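You operate a simulated robot arm through the tools that you are given. There is no shell and no other tool. Be economical: measure what you need, move in short steps, check, and stop when the job is done.

Carry out the task below with a simulated robot arm. There is one attempt and no reset: what you move stays moved.

JOB
Press the washing machine power button to switch it on.
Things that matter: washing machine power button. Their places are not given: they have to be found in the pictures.

The check looks at the end state, three seconds after you hand in, the way a careful person would. Anything else that was tipped, shoved, dropped, spilled or broken makes it a failure.

ROBOT AND FRAMES
A 6-joint arm with a two-finger parallel gripper, fixed in place. Base frame: the origin is at the foot of the arm, x ahead of it, y to its left, z up. Units: mm, rad, N and s.
Its first joint turns from -1.152 to 1.152 rad. Payload 2.7 kg.
The TCP is the grasp point between the finger pads, 23 mm short of the fingertips. In the tool frame z runs along the fingers and y along their closing line. The gripper opens to 94 mm. The fingers are 38 mm wide and 10 mm thick; the gripper's body (54 by 96 mm) begins 39 mm behind the TCP.
Orientation is that of the tool frame in the base frame, as [roll, pitch, yaw] about the fixed x, y, z axes, in that order (R = Rz(yaw) Ry(pitch) Rx(roll)). With the fingers straight down and closing along the base's y, the tool's x points along the base's -x, its y along +y and its z along -z.

CONTROLS
- The arm moves only by the tool send_rows. Its argument "commands" is a list of rows, each a list of 3 entries, a list of its own where there are three numbers: the turn, a rotation vector about the base's x, y, z in rad, then the shift along the base's x, y, z in mm, then the gripper command, from -1 (shut) to 1 (fully open), values between in proportion. In form: [[[wx, wy, wz], [dx, dy, dz], hand], ...]. A call has 1 to 10 rows; each row shifts and turns the commanded pose from where the row before left it. A row lasts 0.2 s, in which the tool goes at most 50 mm and 0.15 rad; a call with a longer step from one row to the next is refused whole, and so is a gripper value outside its range. A pose out of reach is approached as far as the arm can. The call stops where the force on the tool passes 40 N (or 10 N more than at its start, if that is more) or the arm is blocked; 0.2 s more then pass. The fingers move at their own pace (about 45 mm/s each) and stop on an object; they squeeze with about 20 N. The grip force told is the motor's: it shows also when the fingers shut on nothing. Time passes only in rows, and 0.2 s behind the last, so rows that do not move let the fingers close. It gives the time, the measured TCP pose, the force on the tool (base axes), the opening and the grip force at its end, in the units of the frame above (readings bear some noise), and new pictures: "show" is both (left out), scene, wrist or none.
- Cameras (640 x 400 px; columns grow to the right, rows downward): "scene" is fixed at [58.8, -428.4, 1388.7]; the picture's right is [0.87, -0.50, 0.00], its down [-0.35, -0.61, -0.71] and it looks along [0.36, 0.62, -0.70] (base axes); focal length 360 px, centre (320, 200). "wrist" rides on the gripper at [-39, 0, -44] in the tool frame; the picture's right is [0.00, -1.00, 0.00], its down [0.97, 0.00, -0.24] and it looks along [0.24, 0.00, 0.97] (tool axes); focal length 218 px, centre (320, 200).
- measure_at(camera, pixels): for up to 12 pixels [column, row] of the newest picture of that camera ("zoom" is the newest enlarged one), the place [x, y, z] in the base frame of the surface seen there, good to about 3 mm. No time passes.
- enlarge(camera, box): a new picture of the part [left, top, right, bottom] of that camera's present view, enlarged. No time passes.
- hand_in(): hands the job in; it is judged then, once.

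Go step by step. Measure first, check grasps and placings, and put right what went wrong. The budget is 60 turns and 150 pictures, counting those below and the enlarged ones. Unless the task says otherwise, let go and move clear before handing in, and close with one line.

The tools are called after "Call:" as name(argument=value, ...) on one line, values as JSON. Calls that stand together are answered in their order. send_rows: Moves the arm, as the interface text tells. Its arguments: {"type":"object","properties":{"commands":{"type":"array"},"show":{"type":"string","enum":["both","scene","wrist","none"]}},"required":["commands"]} The other tools are called the same way: measure_at (camera, pixels) gives the place of the surface under pixels of a picture; enlarge (camera, box) takes an enlarged picture of a part of a camera's view; hand_in () hands the job in.

At the start:

```text
time_s: 0.0
ee_pos: [444.1, -20.4, 965.5]
orientation: [3.14, 0.0, -3.141]
force: [-0.1, -1.0, -0.3]
width: 94.1
grip_force: 0.1
```

scene: 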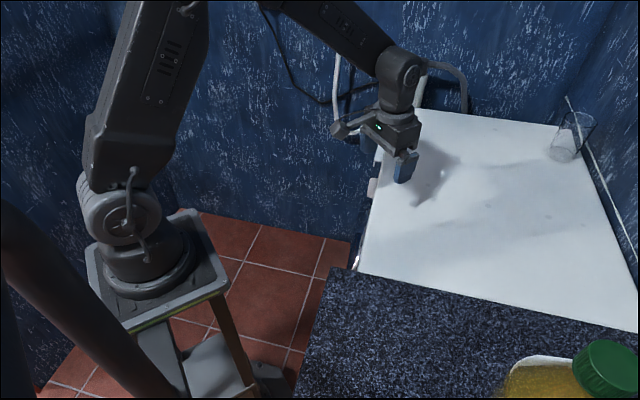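
wrist: 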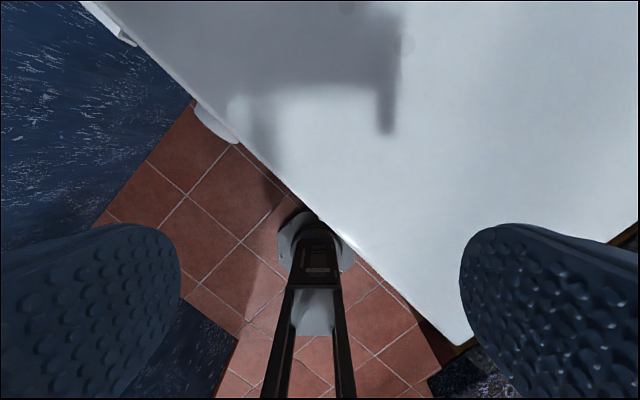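

The white top is the washing machine and its front edge faces the arm base (scene column ~360, wrist diagonal from (100,0) to (460,345)). I'll zoom in on the front edge and measure it.

Call:
enlarge(camera="scene", box=[320, 130, 440, 280])

Call:
enlarge(camera="wrist", box=[80, 0, 480, 350])

Call:
measure_at(camera="scene", pixels=[[362, 268], [372, 190], [355, 258], [374, 220], [380, 155], [450, 200], [365, 215], [330, 300], [560, 155]])

Call:
measure_at(camera="wrist", pixels=[[130, 20], [220, 110], [215, 125], [300, 195], [350, 240], [440, 330], [120, 30], [455, 340]])

```text
2.67 times, centred on (380, 205) of scene
```

zoom: 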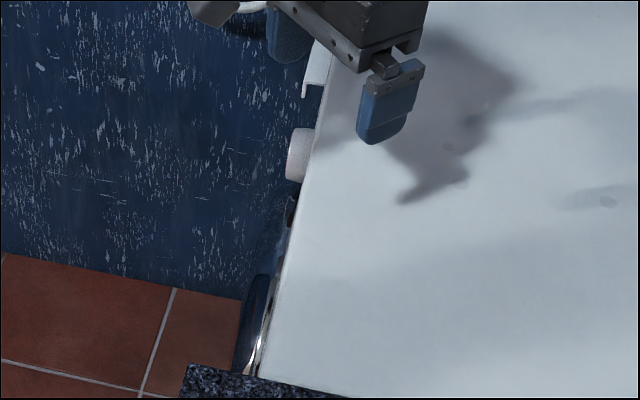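

```text
1.14 times, centred on (280, 175) of wrist
```

zoom: 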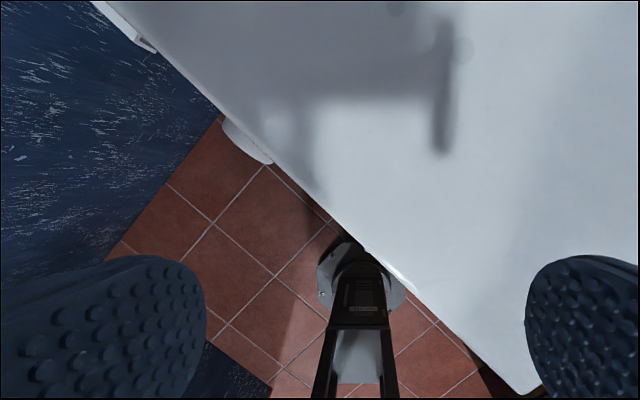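

```text
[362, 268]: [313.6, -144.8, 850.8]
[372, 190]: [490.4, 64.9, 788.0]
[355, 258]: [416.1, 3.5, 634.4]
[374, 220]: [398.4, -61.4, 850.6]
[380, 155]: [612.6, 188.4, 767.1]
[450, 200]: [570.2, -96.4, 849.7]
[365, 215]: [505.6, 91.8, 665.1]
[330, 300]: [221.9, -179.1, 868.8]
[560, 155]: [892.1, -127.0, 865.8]
```

```text
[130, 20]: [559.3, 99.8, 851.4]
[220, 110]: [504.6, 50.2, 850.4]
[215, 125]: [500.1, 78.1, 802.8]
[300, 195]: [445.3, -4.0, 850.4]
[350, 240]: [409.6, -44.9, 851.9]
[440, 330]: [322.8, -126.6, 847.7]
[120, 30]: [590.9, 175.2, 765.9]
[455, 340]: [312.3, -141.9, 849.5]
```

The front face runs along (0.71, 0.71), faces (-x, +y), and its top is at z≈850; a dial sits near (490, 70, 795). I'll yaw the tool -45° and shift to in front of the face so I can tilt the camera at it.

Call:
send_rows(commands=[[[0, 0, -0.131], [-17, 17, 0], -1], [[0, 0, -0.131], [-17, 17, 0], -1], [[0, 0, -0.131], [-17, 17, 0], -1], [[0, 0, -0.131], [-17, 17, 0], -1], [[0, 0, -0.131], [-17, 17, 0], -1], [[0, 0, -0.131], [-17, 17, 0], -1]], show="none")

Call:
send_rows(commands=[[[-0.0926, -0.0926, 0], [0, 0, 0], -1], [[-0.0926, -0.0926, 0], [0, 0, 0], -1], [[-0.0926, -0.0926, 0], [0, 0, 0], -1], [[-0.0926, -0.0926, 0], [0, 0, 0], -1], [[-0.0926, -0.0926, 0], [0, 0, 0], -1], [[-0.0926, -0.0926, 0], [0, 0, 0], -1], [[-0.0926, -0.0926, 0], [0, 0, 0], -1], [[0, 0, 0], [0, 0, 0], -1]])

```text
time_s: 1.4
ee_pos: [344.2, 83.5, 966.3]
orientation: [3.141, 0.001, 2.353]
force: [-0.1, -0.1, -0.4]
width: 0.2
grip_force: 19.9
```

```text
time_s: 3.2
ee_pos: [340.6, 82.1, 966.1]
orientation: [3.138, 0.92, 2.353]
force: [0.8, 0.0, 0.3]
width: 0.0
grip_force: 20.3
```

scene: 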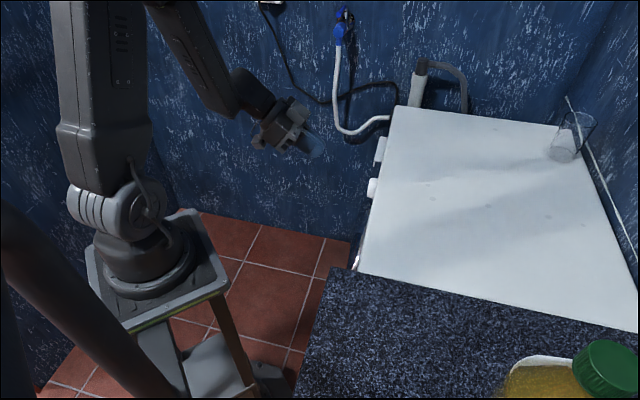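
wrist: 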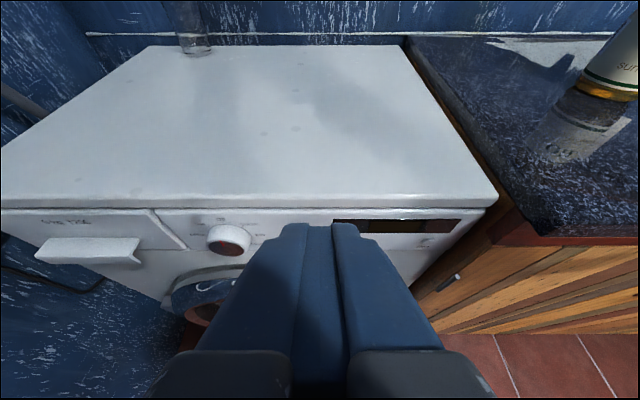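

Now the front panel shows: detergent drawer, dial at (228,238), a display, and a small feature near (425,242). I'll zoom in on it.

Call:
enlarge(camera="wrist", box=[350, 195, 510, 295])

Call:
enlarge(camera="wrist", box=[140, 195, 300, 295])

Call:
measure_at(camera="wrist", pixels=[[228, 238], [425, 242], [400, 240], [445, 240], [405, 227], [180, 260]])

```text
4.00 times, centred on (430, 245) of wrist
```

zoom: 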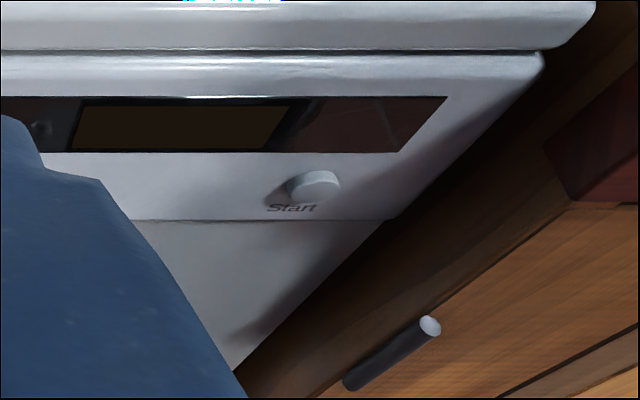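

```text
4.00 times, centred on (220, 245) of wrist
```

zoom: 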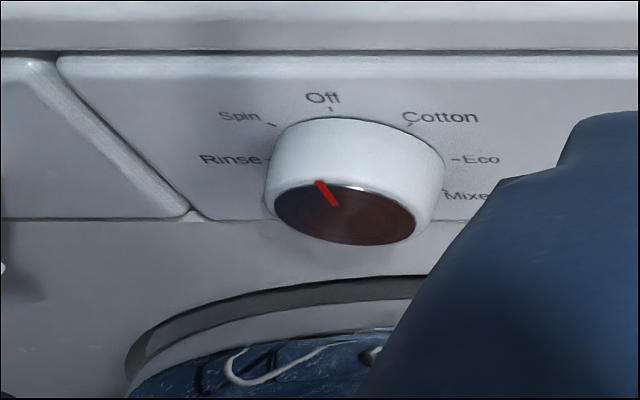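

```text
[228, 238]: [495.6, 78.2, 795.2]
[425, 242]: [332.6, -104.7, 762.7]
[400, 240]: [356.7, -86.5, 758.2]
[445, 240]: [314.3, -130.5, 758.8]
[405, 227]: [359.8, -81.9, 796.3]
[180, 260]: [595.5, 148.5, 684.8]
```

The button at (425,242) is labelled "Start"; a dial has "Off". The middle of the panel is hidden by the gripper, so I'll shift sideways to look for a power button there.

Call:
send_rows(commands=[[[0, 0, 0], [20, 20, 0], -1], [[0, 0, 0], [25, 25, 0], -1], [[0, 0, 0], [25, 25, 0], -1], [[0, 0, 0], [0, 0, 0], -1]], show="wrist")

Call:
enlarge(camera="wrist", box=[350, 180, 550, 305])

```text
time_s: 4.2
ee_pos: [411.8, 154.9, 965.7]
orientation: [3.141, 0.918, 2.355]
force: [0.2, 0.5, 0.3]
width: 0.1
grip_force: 19.8
```

wrist: 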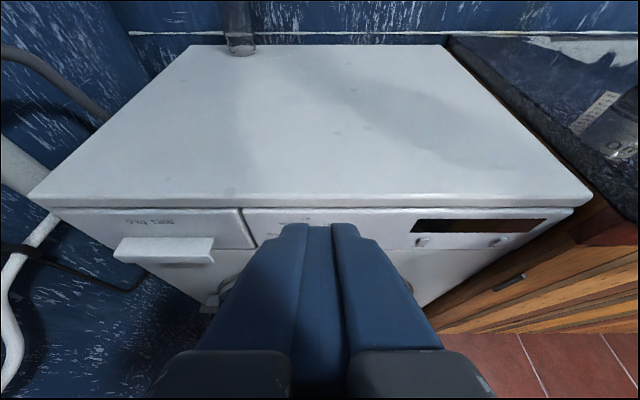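

```text
3.20 times, centred on (450, 242) of wrist
```

zoom: 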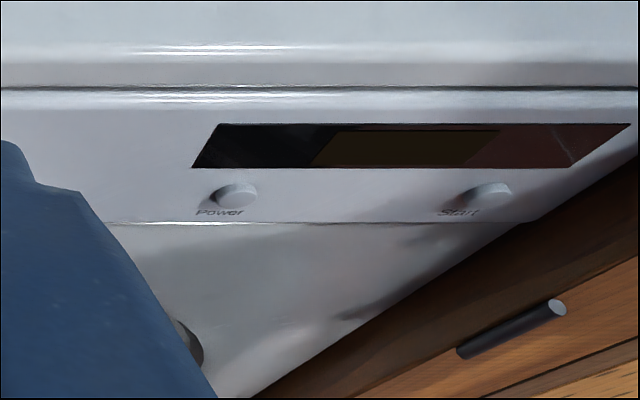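

The left button at (423,242) is labelled "Power". I'll measure it and the surrounding panel.

Call:
measure_at(camera="zoom", pixels=[[240, 189], [228, 190], [248, 191], [236, 205], [216, 196], [280, 195], [486, 190], [180, 195], [300, 210], [150, 210]])

```text
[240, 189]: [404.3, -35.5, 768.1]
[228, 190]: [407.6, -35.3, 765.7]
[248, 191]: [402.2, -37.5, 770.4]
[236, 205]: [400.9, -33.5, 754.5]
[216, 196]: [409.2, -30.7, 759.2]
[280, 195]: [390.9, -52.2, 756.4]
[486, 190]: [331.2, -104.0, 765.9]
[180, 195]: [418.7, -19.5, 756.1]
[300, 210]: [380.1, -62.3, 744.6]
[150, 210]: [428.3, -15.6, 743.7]
```

Power button centre is about (403, -36, 763), on a panel plane x−y≈441. I'll move to a standoff in front of it with the tool levelled, still above.

Call:
send_rows(commands=[[[-0.092, -0.092, 0], [-16, -24, 0], -1], [[-0.092, -0.092, 0], [-16, -24, 0], -1], [[-0.092, -0.092, 0], [-16, -24, 0], -1], [[-0.092, -0.092, 0], [-16, -24, 0], -1], [[-0.092, -0.092, 0], [-16, -24, 0], -1], [[0, 0, 0], [0, 0, -25], -1], [[0, 0, 0], [0, 0, -25], -1], [[0, 0, 0], [0, 0, 0], -1]])

```text
time_s: 6.0
ee_pos: [367.5, 63.2, 1001.1]
orientation: [-2.753, 1.565, 2.744]
force: [-0.6, -0.2, -0.2]
width: 0.1
grip_force: 20.0
out of reach, approached as far as the arm can: row 4, 5, 6, 7
```

scene: 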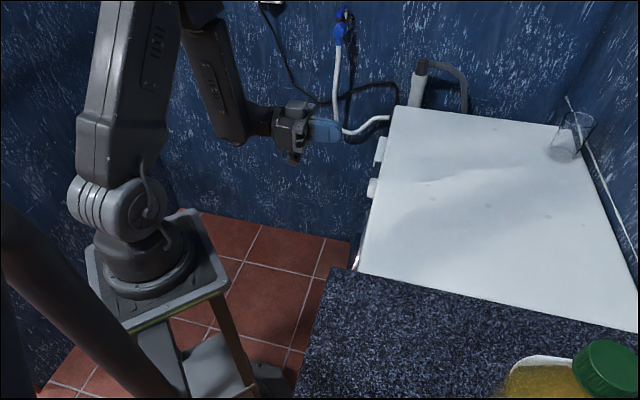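
wrist: 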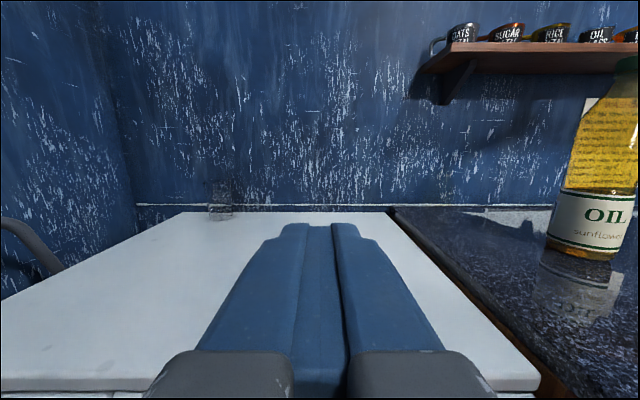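

Level along the normal is out of reach (wrist too close to the base). I'll instead approach obliquely: tool yawed ~20° further toward -y and tilted ~15° down, backing away first.

Call:
send_rows(commands=[[[0, 0, -0.117], [16, 30, 0], -1], [[0, 0, -0.117], [16, 30, 0], -1], [[0, 0, -0.117], [16, 20, 0], -1], [[0.113, 0.053, 0], [0, 0, 0], -1], [[0.113, 0.053, 0], [0, 0, 0], -1], [[0, 0, 0], [0, 0, 0], -1], [[0, 0, 0], [0, 0, 0], -1]])

```text
time_s: 7.6
ee_pos: [414.9, 140.8, 1002.0]
orientation: [3.141, 1.319, 2.005]
force: [-0.3, 0.5, -0.5]
width: 0.0
grip_force: 19.5
```

scene: 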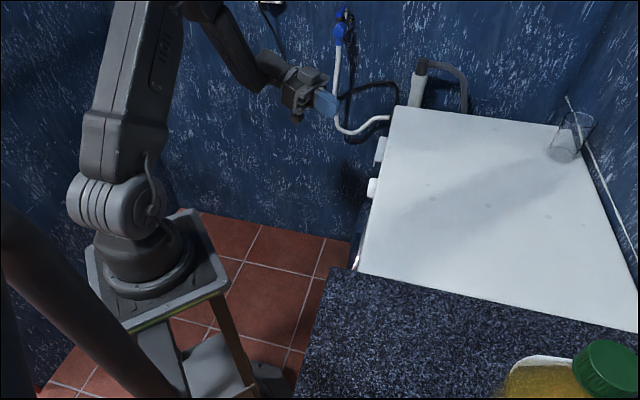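
wrist: 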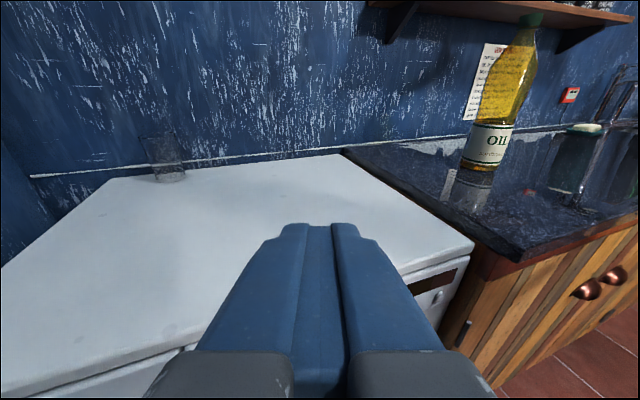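

The pose is reached now. I'll descend to a standoff in front of the panel.

Call:
send_rows(commands=[[[0, 0, 0], [-10, -13, -34], -1], [[0, 0, 0], [-10, -13, -34], -1], [[0, 0, 0], [-10, -13, -34], -1], [[0, 0, 0], [-10, -13, -34], -1], [[0, 0, 0], [-10, -13, -34], -1], [[0, 0, 0], [0, 0, 0], -1]])

```text
time_s: 9.0
ee_pos: [385.8, 94.6, 843.9]
orientation: [-3.108, 1.316, 2.035]
force: [0.2, 0.1, -0.2]
width: 0.0
grip_force: 20.5
out of reach, approached as far as the arm can: row 5
```

scene: 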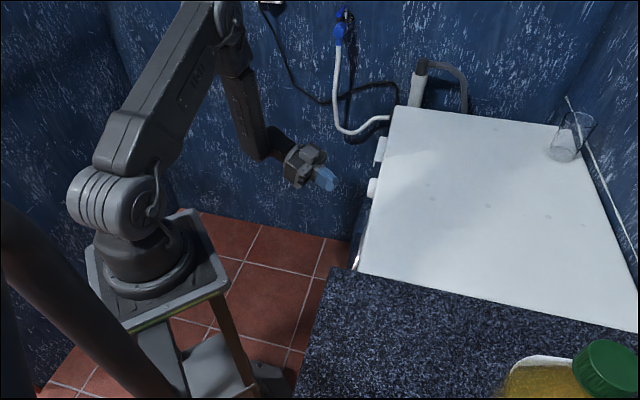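
wrist: 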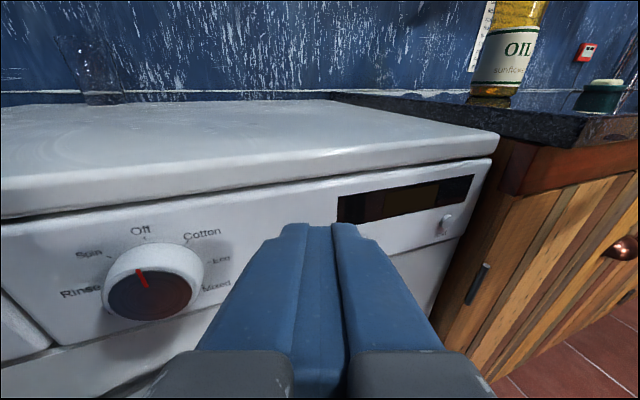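

That's the limit at this tilt, with the panel clearly seen. I'll tilt the tool ~20° more downward and move partway toward the button.

Call:
send_rows(commands=[[[0.107, 0.053, 0], [0, 0, 0], -1], [[0.107, 0.053, 0], [0, 0, 0], -1], [[0.107, 0.053, 0], [0, 0, 0], -1], [[0, 0, 0], [-4, -25, -13], -1], [[0, 0, 0], [-3, -25, -13], -1], [[0, 0, 0], [-3, -27, -13], -1], [[0, 0, 0], [0, 0, 0], -1]])

```text
time_s: 10.6
ee_pos: [397.5, 24.5, 820.3]
orientation: [-3.118, 0.957, 2.025]
force: [-0.3, 0.4, 0.4]
width: 0.0
grip_force: 20.0
out of reach, approached as far as the arm can: row 5, 6
```

scene: 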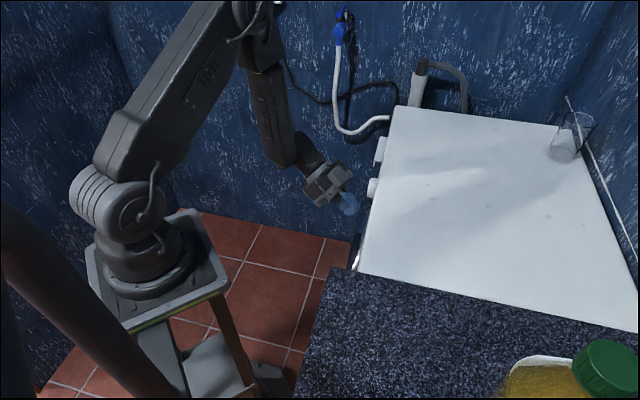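
wrist: 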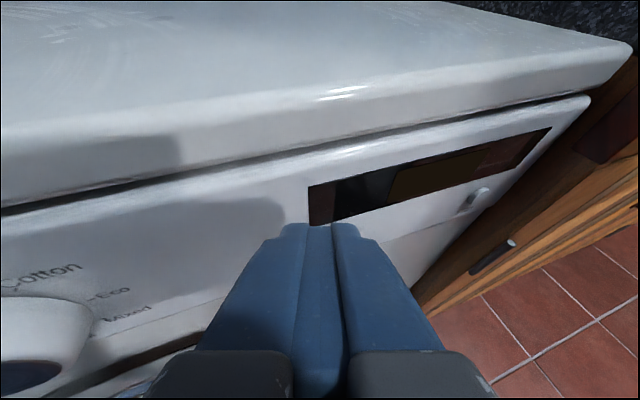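

Blocked again by a joint limit, so I'll return the yaw to the face normal (-45°) keeping this tilt, and then go to TCP height ≈763 with ~30 mm clearance.

Call:
send_rows(commands=[[[0, 0, 0.11], [-8, 0, 0], -1], [[0, 0, 0.11], [-8, -5, 0], -1], [[0, 0, 0.11], [-8, -8, 0], -1], [[0, 0, 0], [-7, -10, -19], -1], [[0, 0, 0], [0, 0, -19], -1], [[0, 0, 0], [0, 0, -19], -1], [[0, 0, 0], [0, 0, 0], -1]])

```text
time_s: 12.1
ee_pos: [435.5, 33.6, 827.1]
orientation: [-3.11, 0.963, 2.364]
force: [-15.8, 6.0, 11.1]
width: 0.0
grip_force: 20.4
out of reach, approached as far as the arm can: row 1, 2, 3, 4, 5, 6
stopped in row 7: the force on the tool passed its limit (the readings are from after the stop); the commanded pose is now the measured one
```

scene: 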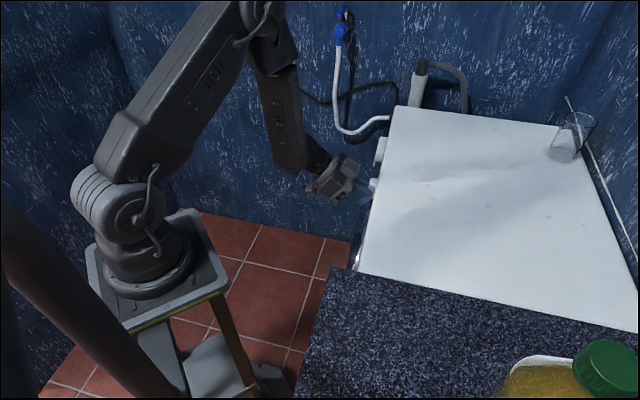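
wrist: 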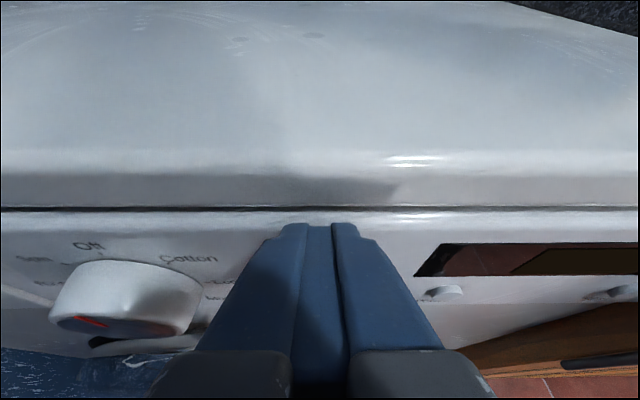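

The tool came into contact with blank panel left of the display (x−y≈402 at the TCP, so contact is ~27 mm ahead of the TCP); nothing appears disturbed. I'll retreat and steepen the tool to ~40° from vertical, which should ease the reach limit.

Call:
send_rows(commands=[[[0, 0, 0], [0, 20, 10], -1], [[0, 0, 0], [0, 20, 10], -1], [[0.092, 0.092, 0], [0, 10, 10], -1], [[0.092, 0.092, 0], [-5, 5, 5], -1], [[0, 0, 0], [-10, 0, 0], -1], [[0, 0, 0], [0, 0, 0], -1]])

```text
time_s: 13.5
ee_pos: [420.5, 88.8, 862.8]
orientation: [-3.116, 0.699, 2.36]
force: [-0.1, 0.1, 0.5]
width: 0.0
grip_force: 20.2
```

scene: 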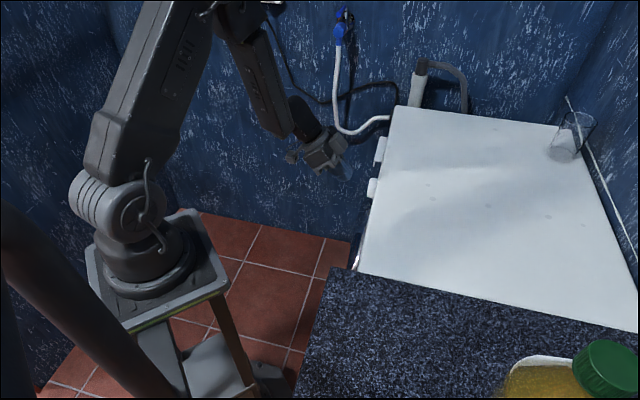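
wrist: 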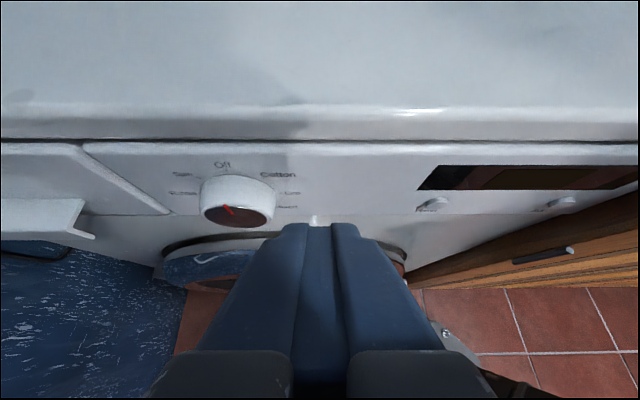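

Pose reached cleanly. I'll re-measure the Power button from here, and step toward (360, 5, 800) after.

Call:
enlarge(camera="wrist", box=[392, 180, 472, 230])

Call:
measure_at(camera="zoom", pixels=[[330, 180], [360, 180], [300, 200], [320, 215], [440, 200], [220, 200], [400, 180], [340, 200]])

Call:
measure_at(camera="wrist", pixels=[[314, 219], [340, 190], [432, 203]])

```text
8.00 times, centred on (432, 205) of wrist
```

zoom: 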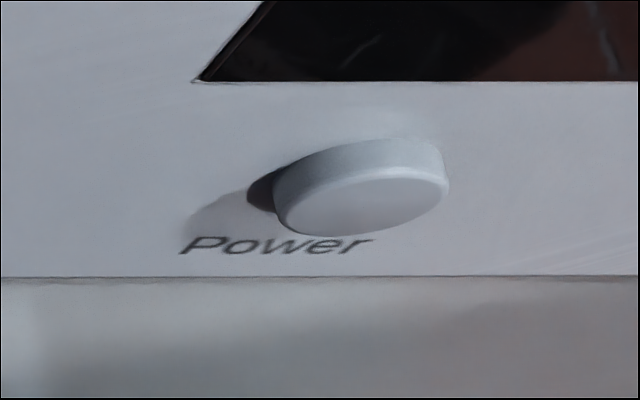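

```text
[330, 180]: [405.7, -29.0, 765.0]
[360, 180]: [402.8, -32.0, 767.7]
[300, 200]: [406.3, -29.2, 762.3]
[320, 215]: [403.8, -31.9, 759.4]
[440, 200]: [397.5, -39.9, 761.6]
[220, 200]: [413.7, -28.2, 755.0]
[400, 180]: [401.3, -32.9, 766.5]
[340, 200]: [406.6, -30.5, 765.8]
```

```text
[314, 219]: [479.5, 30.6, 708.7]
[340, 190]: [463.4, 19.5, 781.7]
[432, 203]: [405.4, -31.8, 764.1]
```

Button face centre is ≈(402.5, -33, 763) (zoom (360,205)). I'll move to the standoff TCP (364, 6, 764).

Call:
send_rows(commands=[[[0, 0, 0], [-12, -12, -20], -1], [[0, 0, 0], [-12, -12, -20], -1], [[0, 0, 0], [-12, -18, -20], -1], [[0, 0, 0], [-12, -20, -20], -1], [[0, 0, 0], [-8, -20, -19], -1], [[0, 0, 0], [0, 0, 0], -1]])

```text
time_s: 14.9
ee_pos: [407.2, 16.9, 797.5]
orientation: [-3.102, 0.697, 2.368]
force: [-0.7, -0.3, -0.8]
width: 0.0
grip_force: 19.5
out of reach, approached as far as the arm can: row 3, 4, 5
```

scene: 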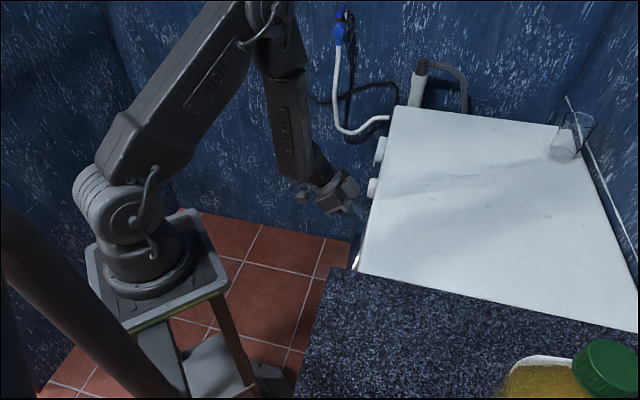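
wrist: 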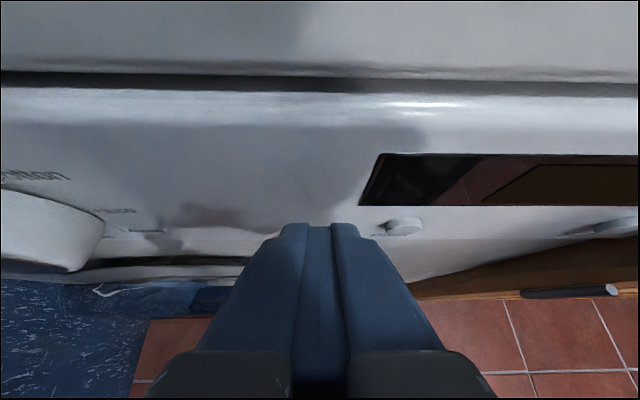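

Still limited by the arm's minimum reach, so I need the wrist farther out in y. Plan: turn the tool to point along -y (tilted 40° from vertical) and part-open the gripper, so the +x finger leads and presses with body clearance. I'll back off and rotate first.

Call:
send_rows(commands=[[[0, 0, 0], [0, 30, 10], -1], [[0, 0, 0], [-5, 30, 10], -1], [[0, 0, -0.133], [-5, 10, 0], 0.06], [[0, 0, -0.133], [-5, 0, 0], 0.06], [[0, 0, -0.133], [0, 0, 0], 0.06], [[0, 0, -0.133], [0, 0, 0], 0.06], [[0, 0, -0.133], [0, 0, 0], 0.06], [[0, 0, -0.133], [0, 0, 0], 0.06], [[0, 0, 0], [0, 0, 0], 0.06]])

```text
time_s: 16.9
ee_pos: [393.5, 88.6, 817.1]
orientation: [-3.115, 0.699, 1.561]
force: [-0.4, 0.0, 0.6]
width: 49.8
grip_force: 0.2
```

scene: 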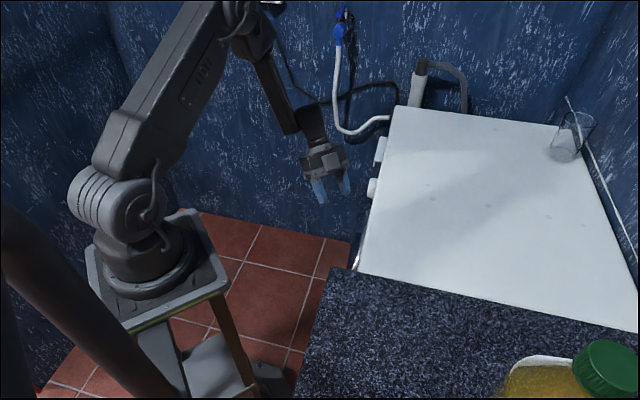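
wrist: 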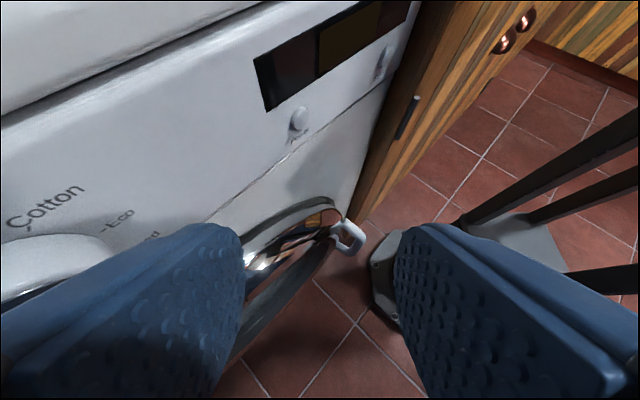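

Reached, and the button is visible at (300,120) between the fingers. I'll check the door handle (345,240) and approach to a near standoff.

Call:
measure_at(camera="wrist", pixels=[[346, 238], [300, 120], [297, 113], [232, 240], [240, 262], [280, 260]])

Call:
send_rows(commands=[[[0, 0, 0], [-7, -21, -16], 0.06], [[0, 0, 0], [-7, -21, -16], 0.06], [[0, 0, 0], [-7, -21, -17], 0.06], [[0, 0, 0], [0, 0, 0], 0.06]])

```text
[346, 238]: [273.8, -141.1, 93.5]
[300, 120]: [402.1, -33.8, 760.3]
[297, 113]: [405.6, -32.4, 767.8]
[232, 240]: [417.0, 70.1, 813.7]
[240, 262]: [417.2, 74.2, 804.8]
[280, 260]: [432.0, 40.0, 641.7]
```

```text
time_s: 17.9
ee_pos: [374.7, 26.7, 768.6]
orientation: [-3.114, 0.701, 1.565]
force: [0.4, -0.6, 0.9]
width: 49.9
grip_force: 0.1
```

scene: 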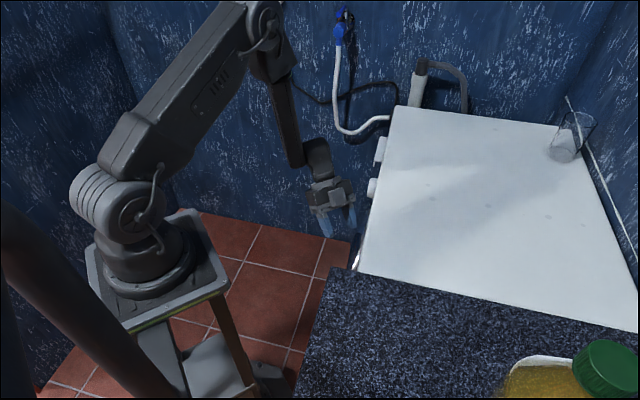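
wrist: 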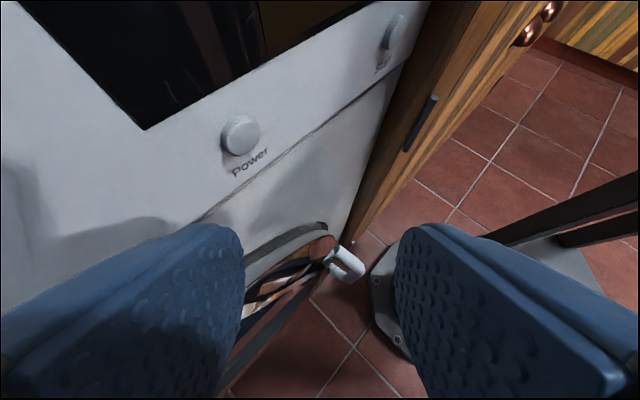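

Clear view: button at (240,135). I'll move to a pre-contact point with the leading edge of the +x finger ~11 mm off the button.

Call:
send_rows(commands=[[[0, 0, 0], [-7, -15, -2], 0.06], [[0, 0, 0], [-7, -15, -1], 0.06], [[0, 0, 0], [0, 0, 0], 0.06]])

Call:
enlarge(camera="scene", box=[280, 170, 420, 280])

```text
time_s: 18.7
ee_pos: [358.3, -2.0, 764.9]
orientation: [-3.115, 0.701, 1.563]
force: [0.2, 0.6, 0.4]
width: 49.7
grip_force: 0.0
```

scene: 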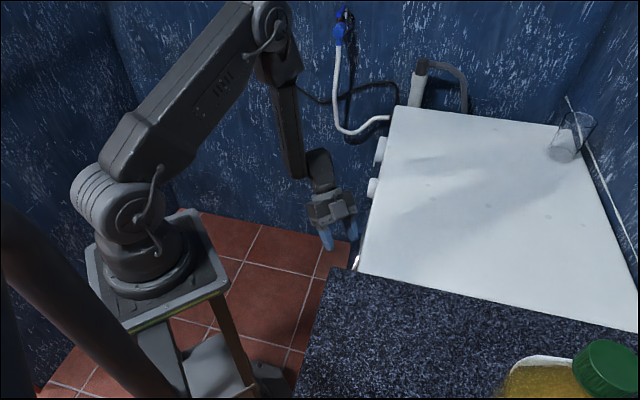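
wrist: 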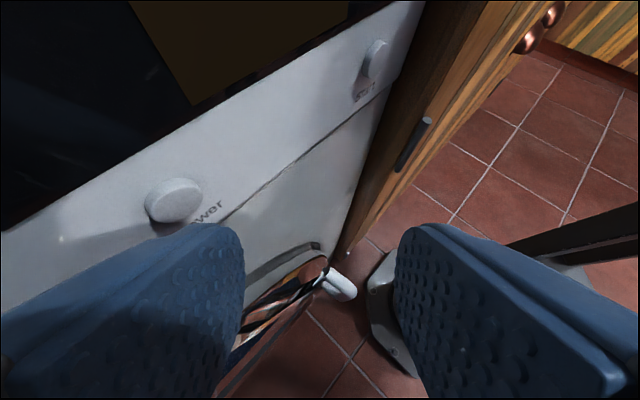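

```text
3.64 times, centred on (350, 225) of scene
```

zoom: 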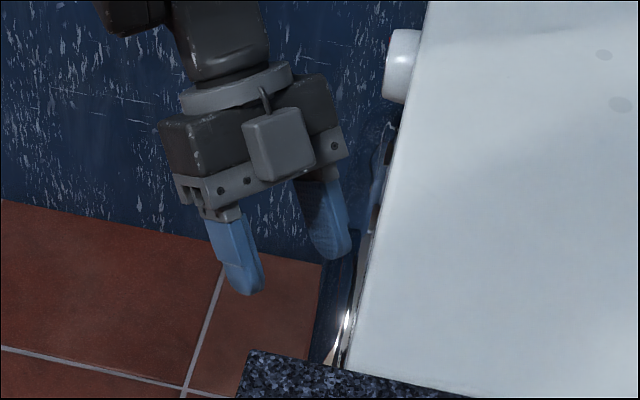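

Pre-contact pose reached; the button (175,200) is just beyond the finger's leading edge (190,226). I'll measure the finger edge to verify alignment.

Call:
measure_at(camera="wrist", pixels=[[150, 235], [170, 230], [190, 227], [210, 228], [236, 245], [238, 290], [175, 203], [160, 212], [110, 245]])

```text
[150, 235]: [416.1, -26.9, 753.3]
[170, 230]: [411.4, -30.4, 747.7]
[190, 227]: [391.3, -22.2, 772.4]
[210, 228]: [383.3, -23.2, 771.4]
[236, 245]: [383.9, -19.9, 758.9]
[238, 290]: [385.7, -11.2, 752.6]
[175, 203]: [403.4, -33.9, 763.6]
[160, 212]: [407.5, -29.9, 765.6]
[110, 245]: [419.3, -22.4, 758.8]
```

The finger edge (391, -22, ~768) is on the button's axis (x+y≈369, same as the button), ~14 mm short. I'll push along the face normal in small steps.

Call:
send_rows(commands=[[[0, 0, 0], [3.5, -3.5, 0], 0.06], [[0, 0, 0], [3.5, -3.5, 0], 0.06], [[0, 0, 0], [1.5, -1.5, 0], 0.06], [[0, 0, 0], [1.5, -1.5, 0], 0.06], [[0, 0, 0], [0, 0, 0], 0.06]], show="wrist")

Call:
enlarge(camera="wrist", box=[80, 150, 240, 250])

```text
time_s: 19.9
ee_pos: [369.3, -11.7, 765.1]
orientation: [-3.117, 0.699, 1.567]
force: [-12.8, 32.0, 11.4]
width: 44.0
grip_force: 0.2
```

wrist: 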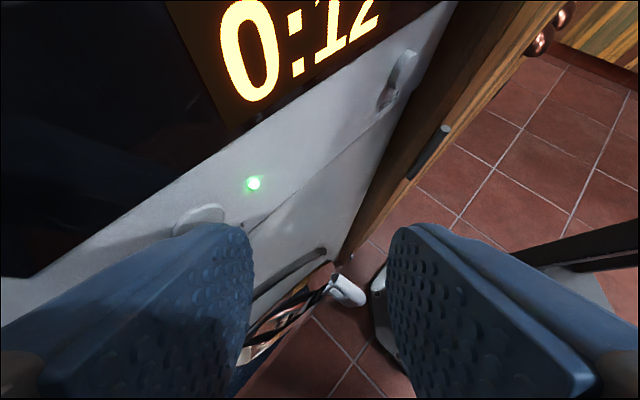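

```text
4.00 times, centred on (160, 200) of wrist
```

zoom: 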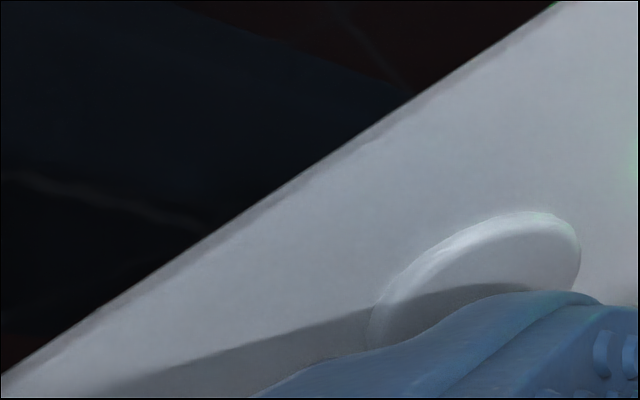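

The display lit up ("0:12") and a green LED is on at (253,183), so the press registered. I'll retreat straight back along the normal, taking care not to press again.

Call:
send_rows(commands=[[[0, 0, 0], [-4, 5, 0], 0.06], [[0, 0, 0], [-4, 10, 0], 0.06], [[0, 0, 0], [0, 25, 5], 0.06], [[0, 0, 0], [5, 30, 15], 0.06], [[0, 0, 0], [5, 30, 25], 0.06], [[0, 0, 0], [0, 0, 0], 0.06]])

```text
time_s: 21.3
ee_pos: [371.2, 88.6, 806.5]
orientation: [-3.116, 0.701, 1.564]
force: [0.7, 0.2, 0.2]
width: 49.9
grip_force: 0.1
```

scene: 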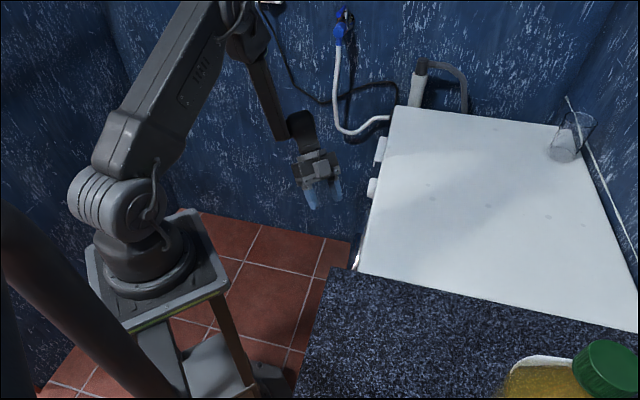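
wrist: 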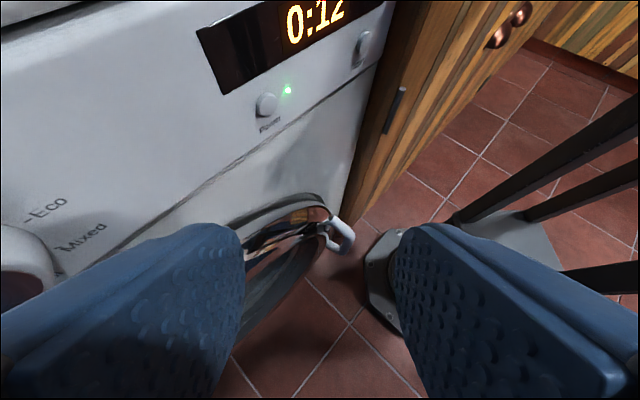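

The display still reads 0:12 and the green LED (288,90) stays lit with the arm clear, and nothing else has moved. I'll hand in now.

Call:
hand_in()

```text
The job is handed in.
```

The washing machine is on: I pressed the Power button, the display reads 0:12, the green light stays lit, and the arm is clear; one earlier light bump on the blank front panel caused no visible change.
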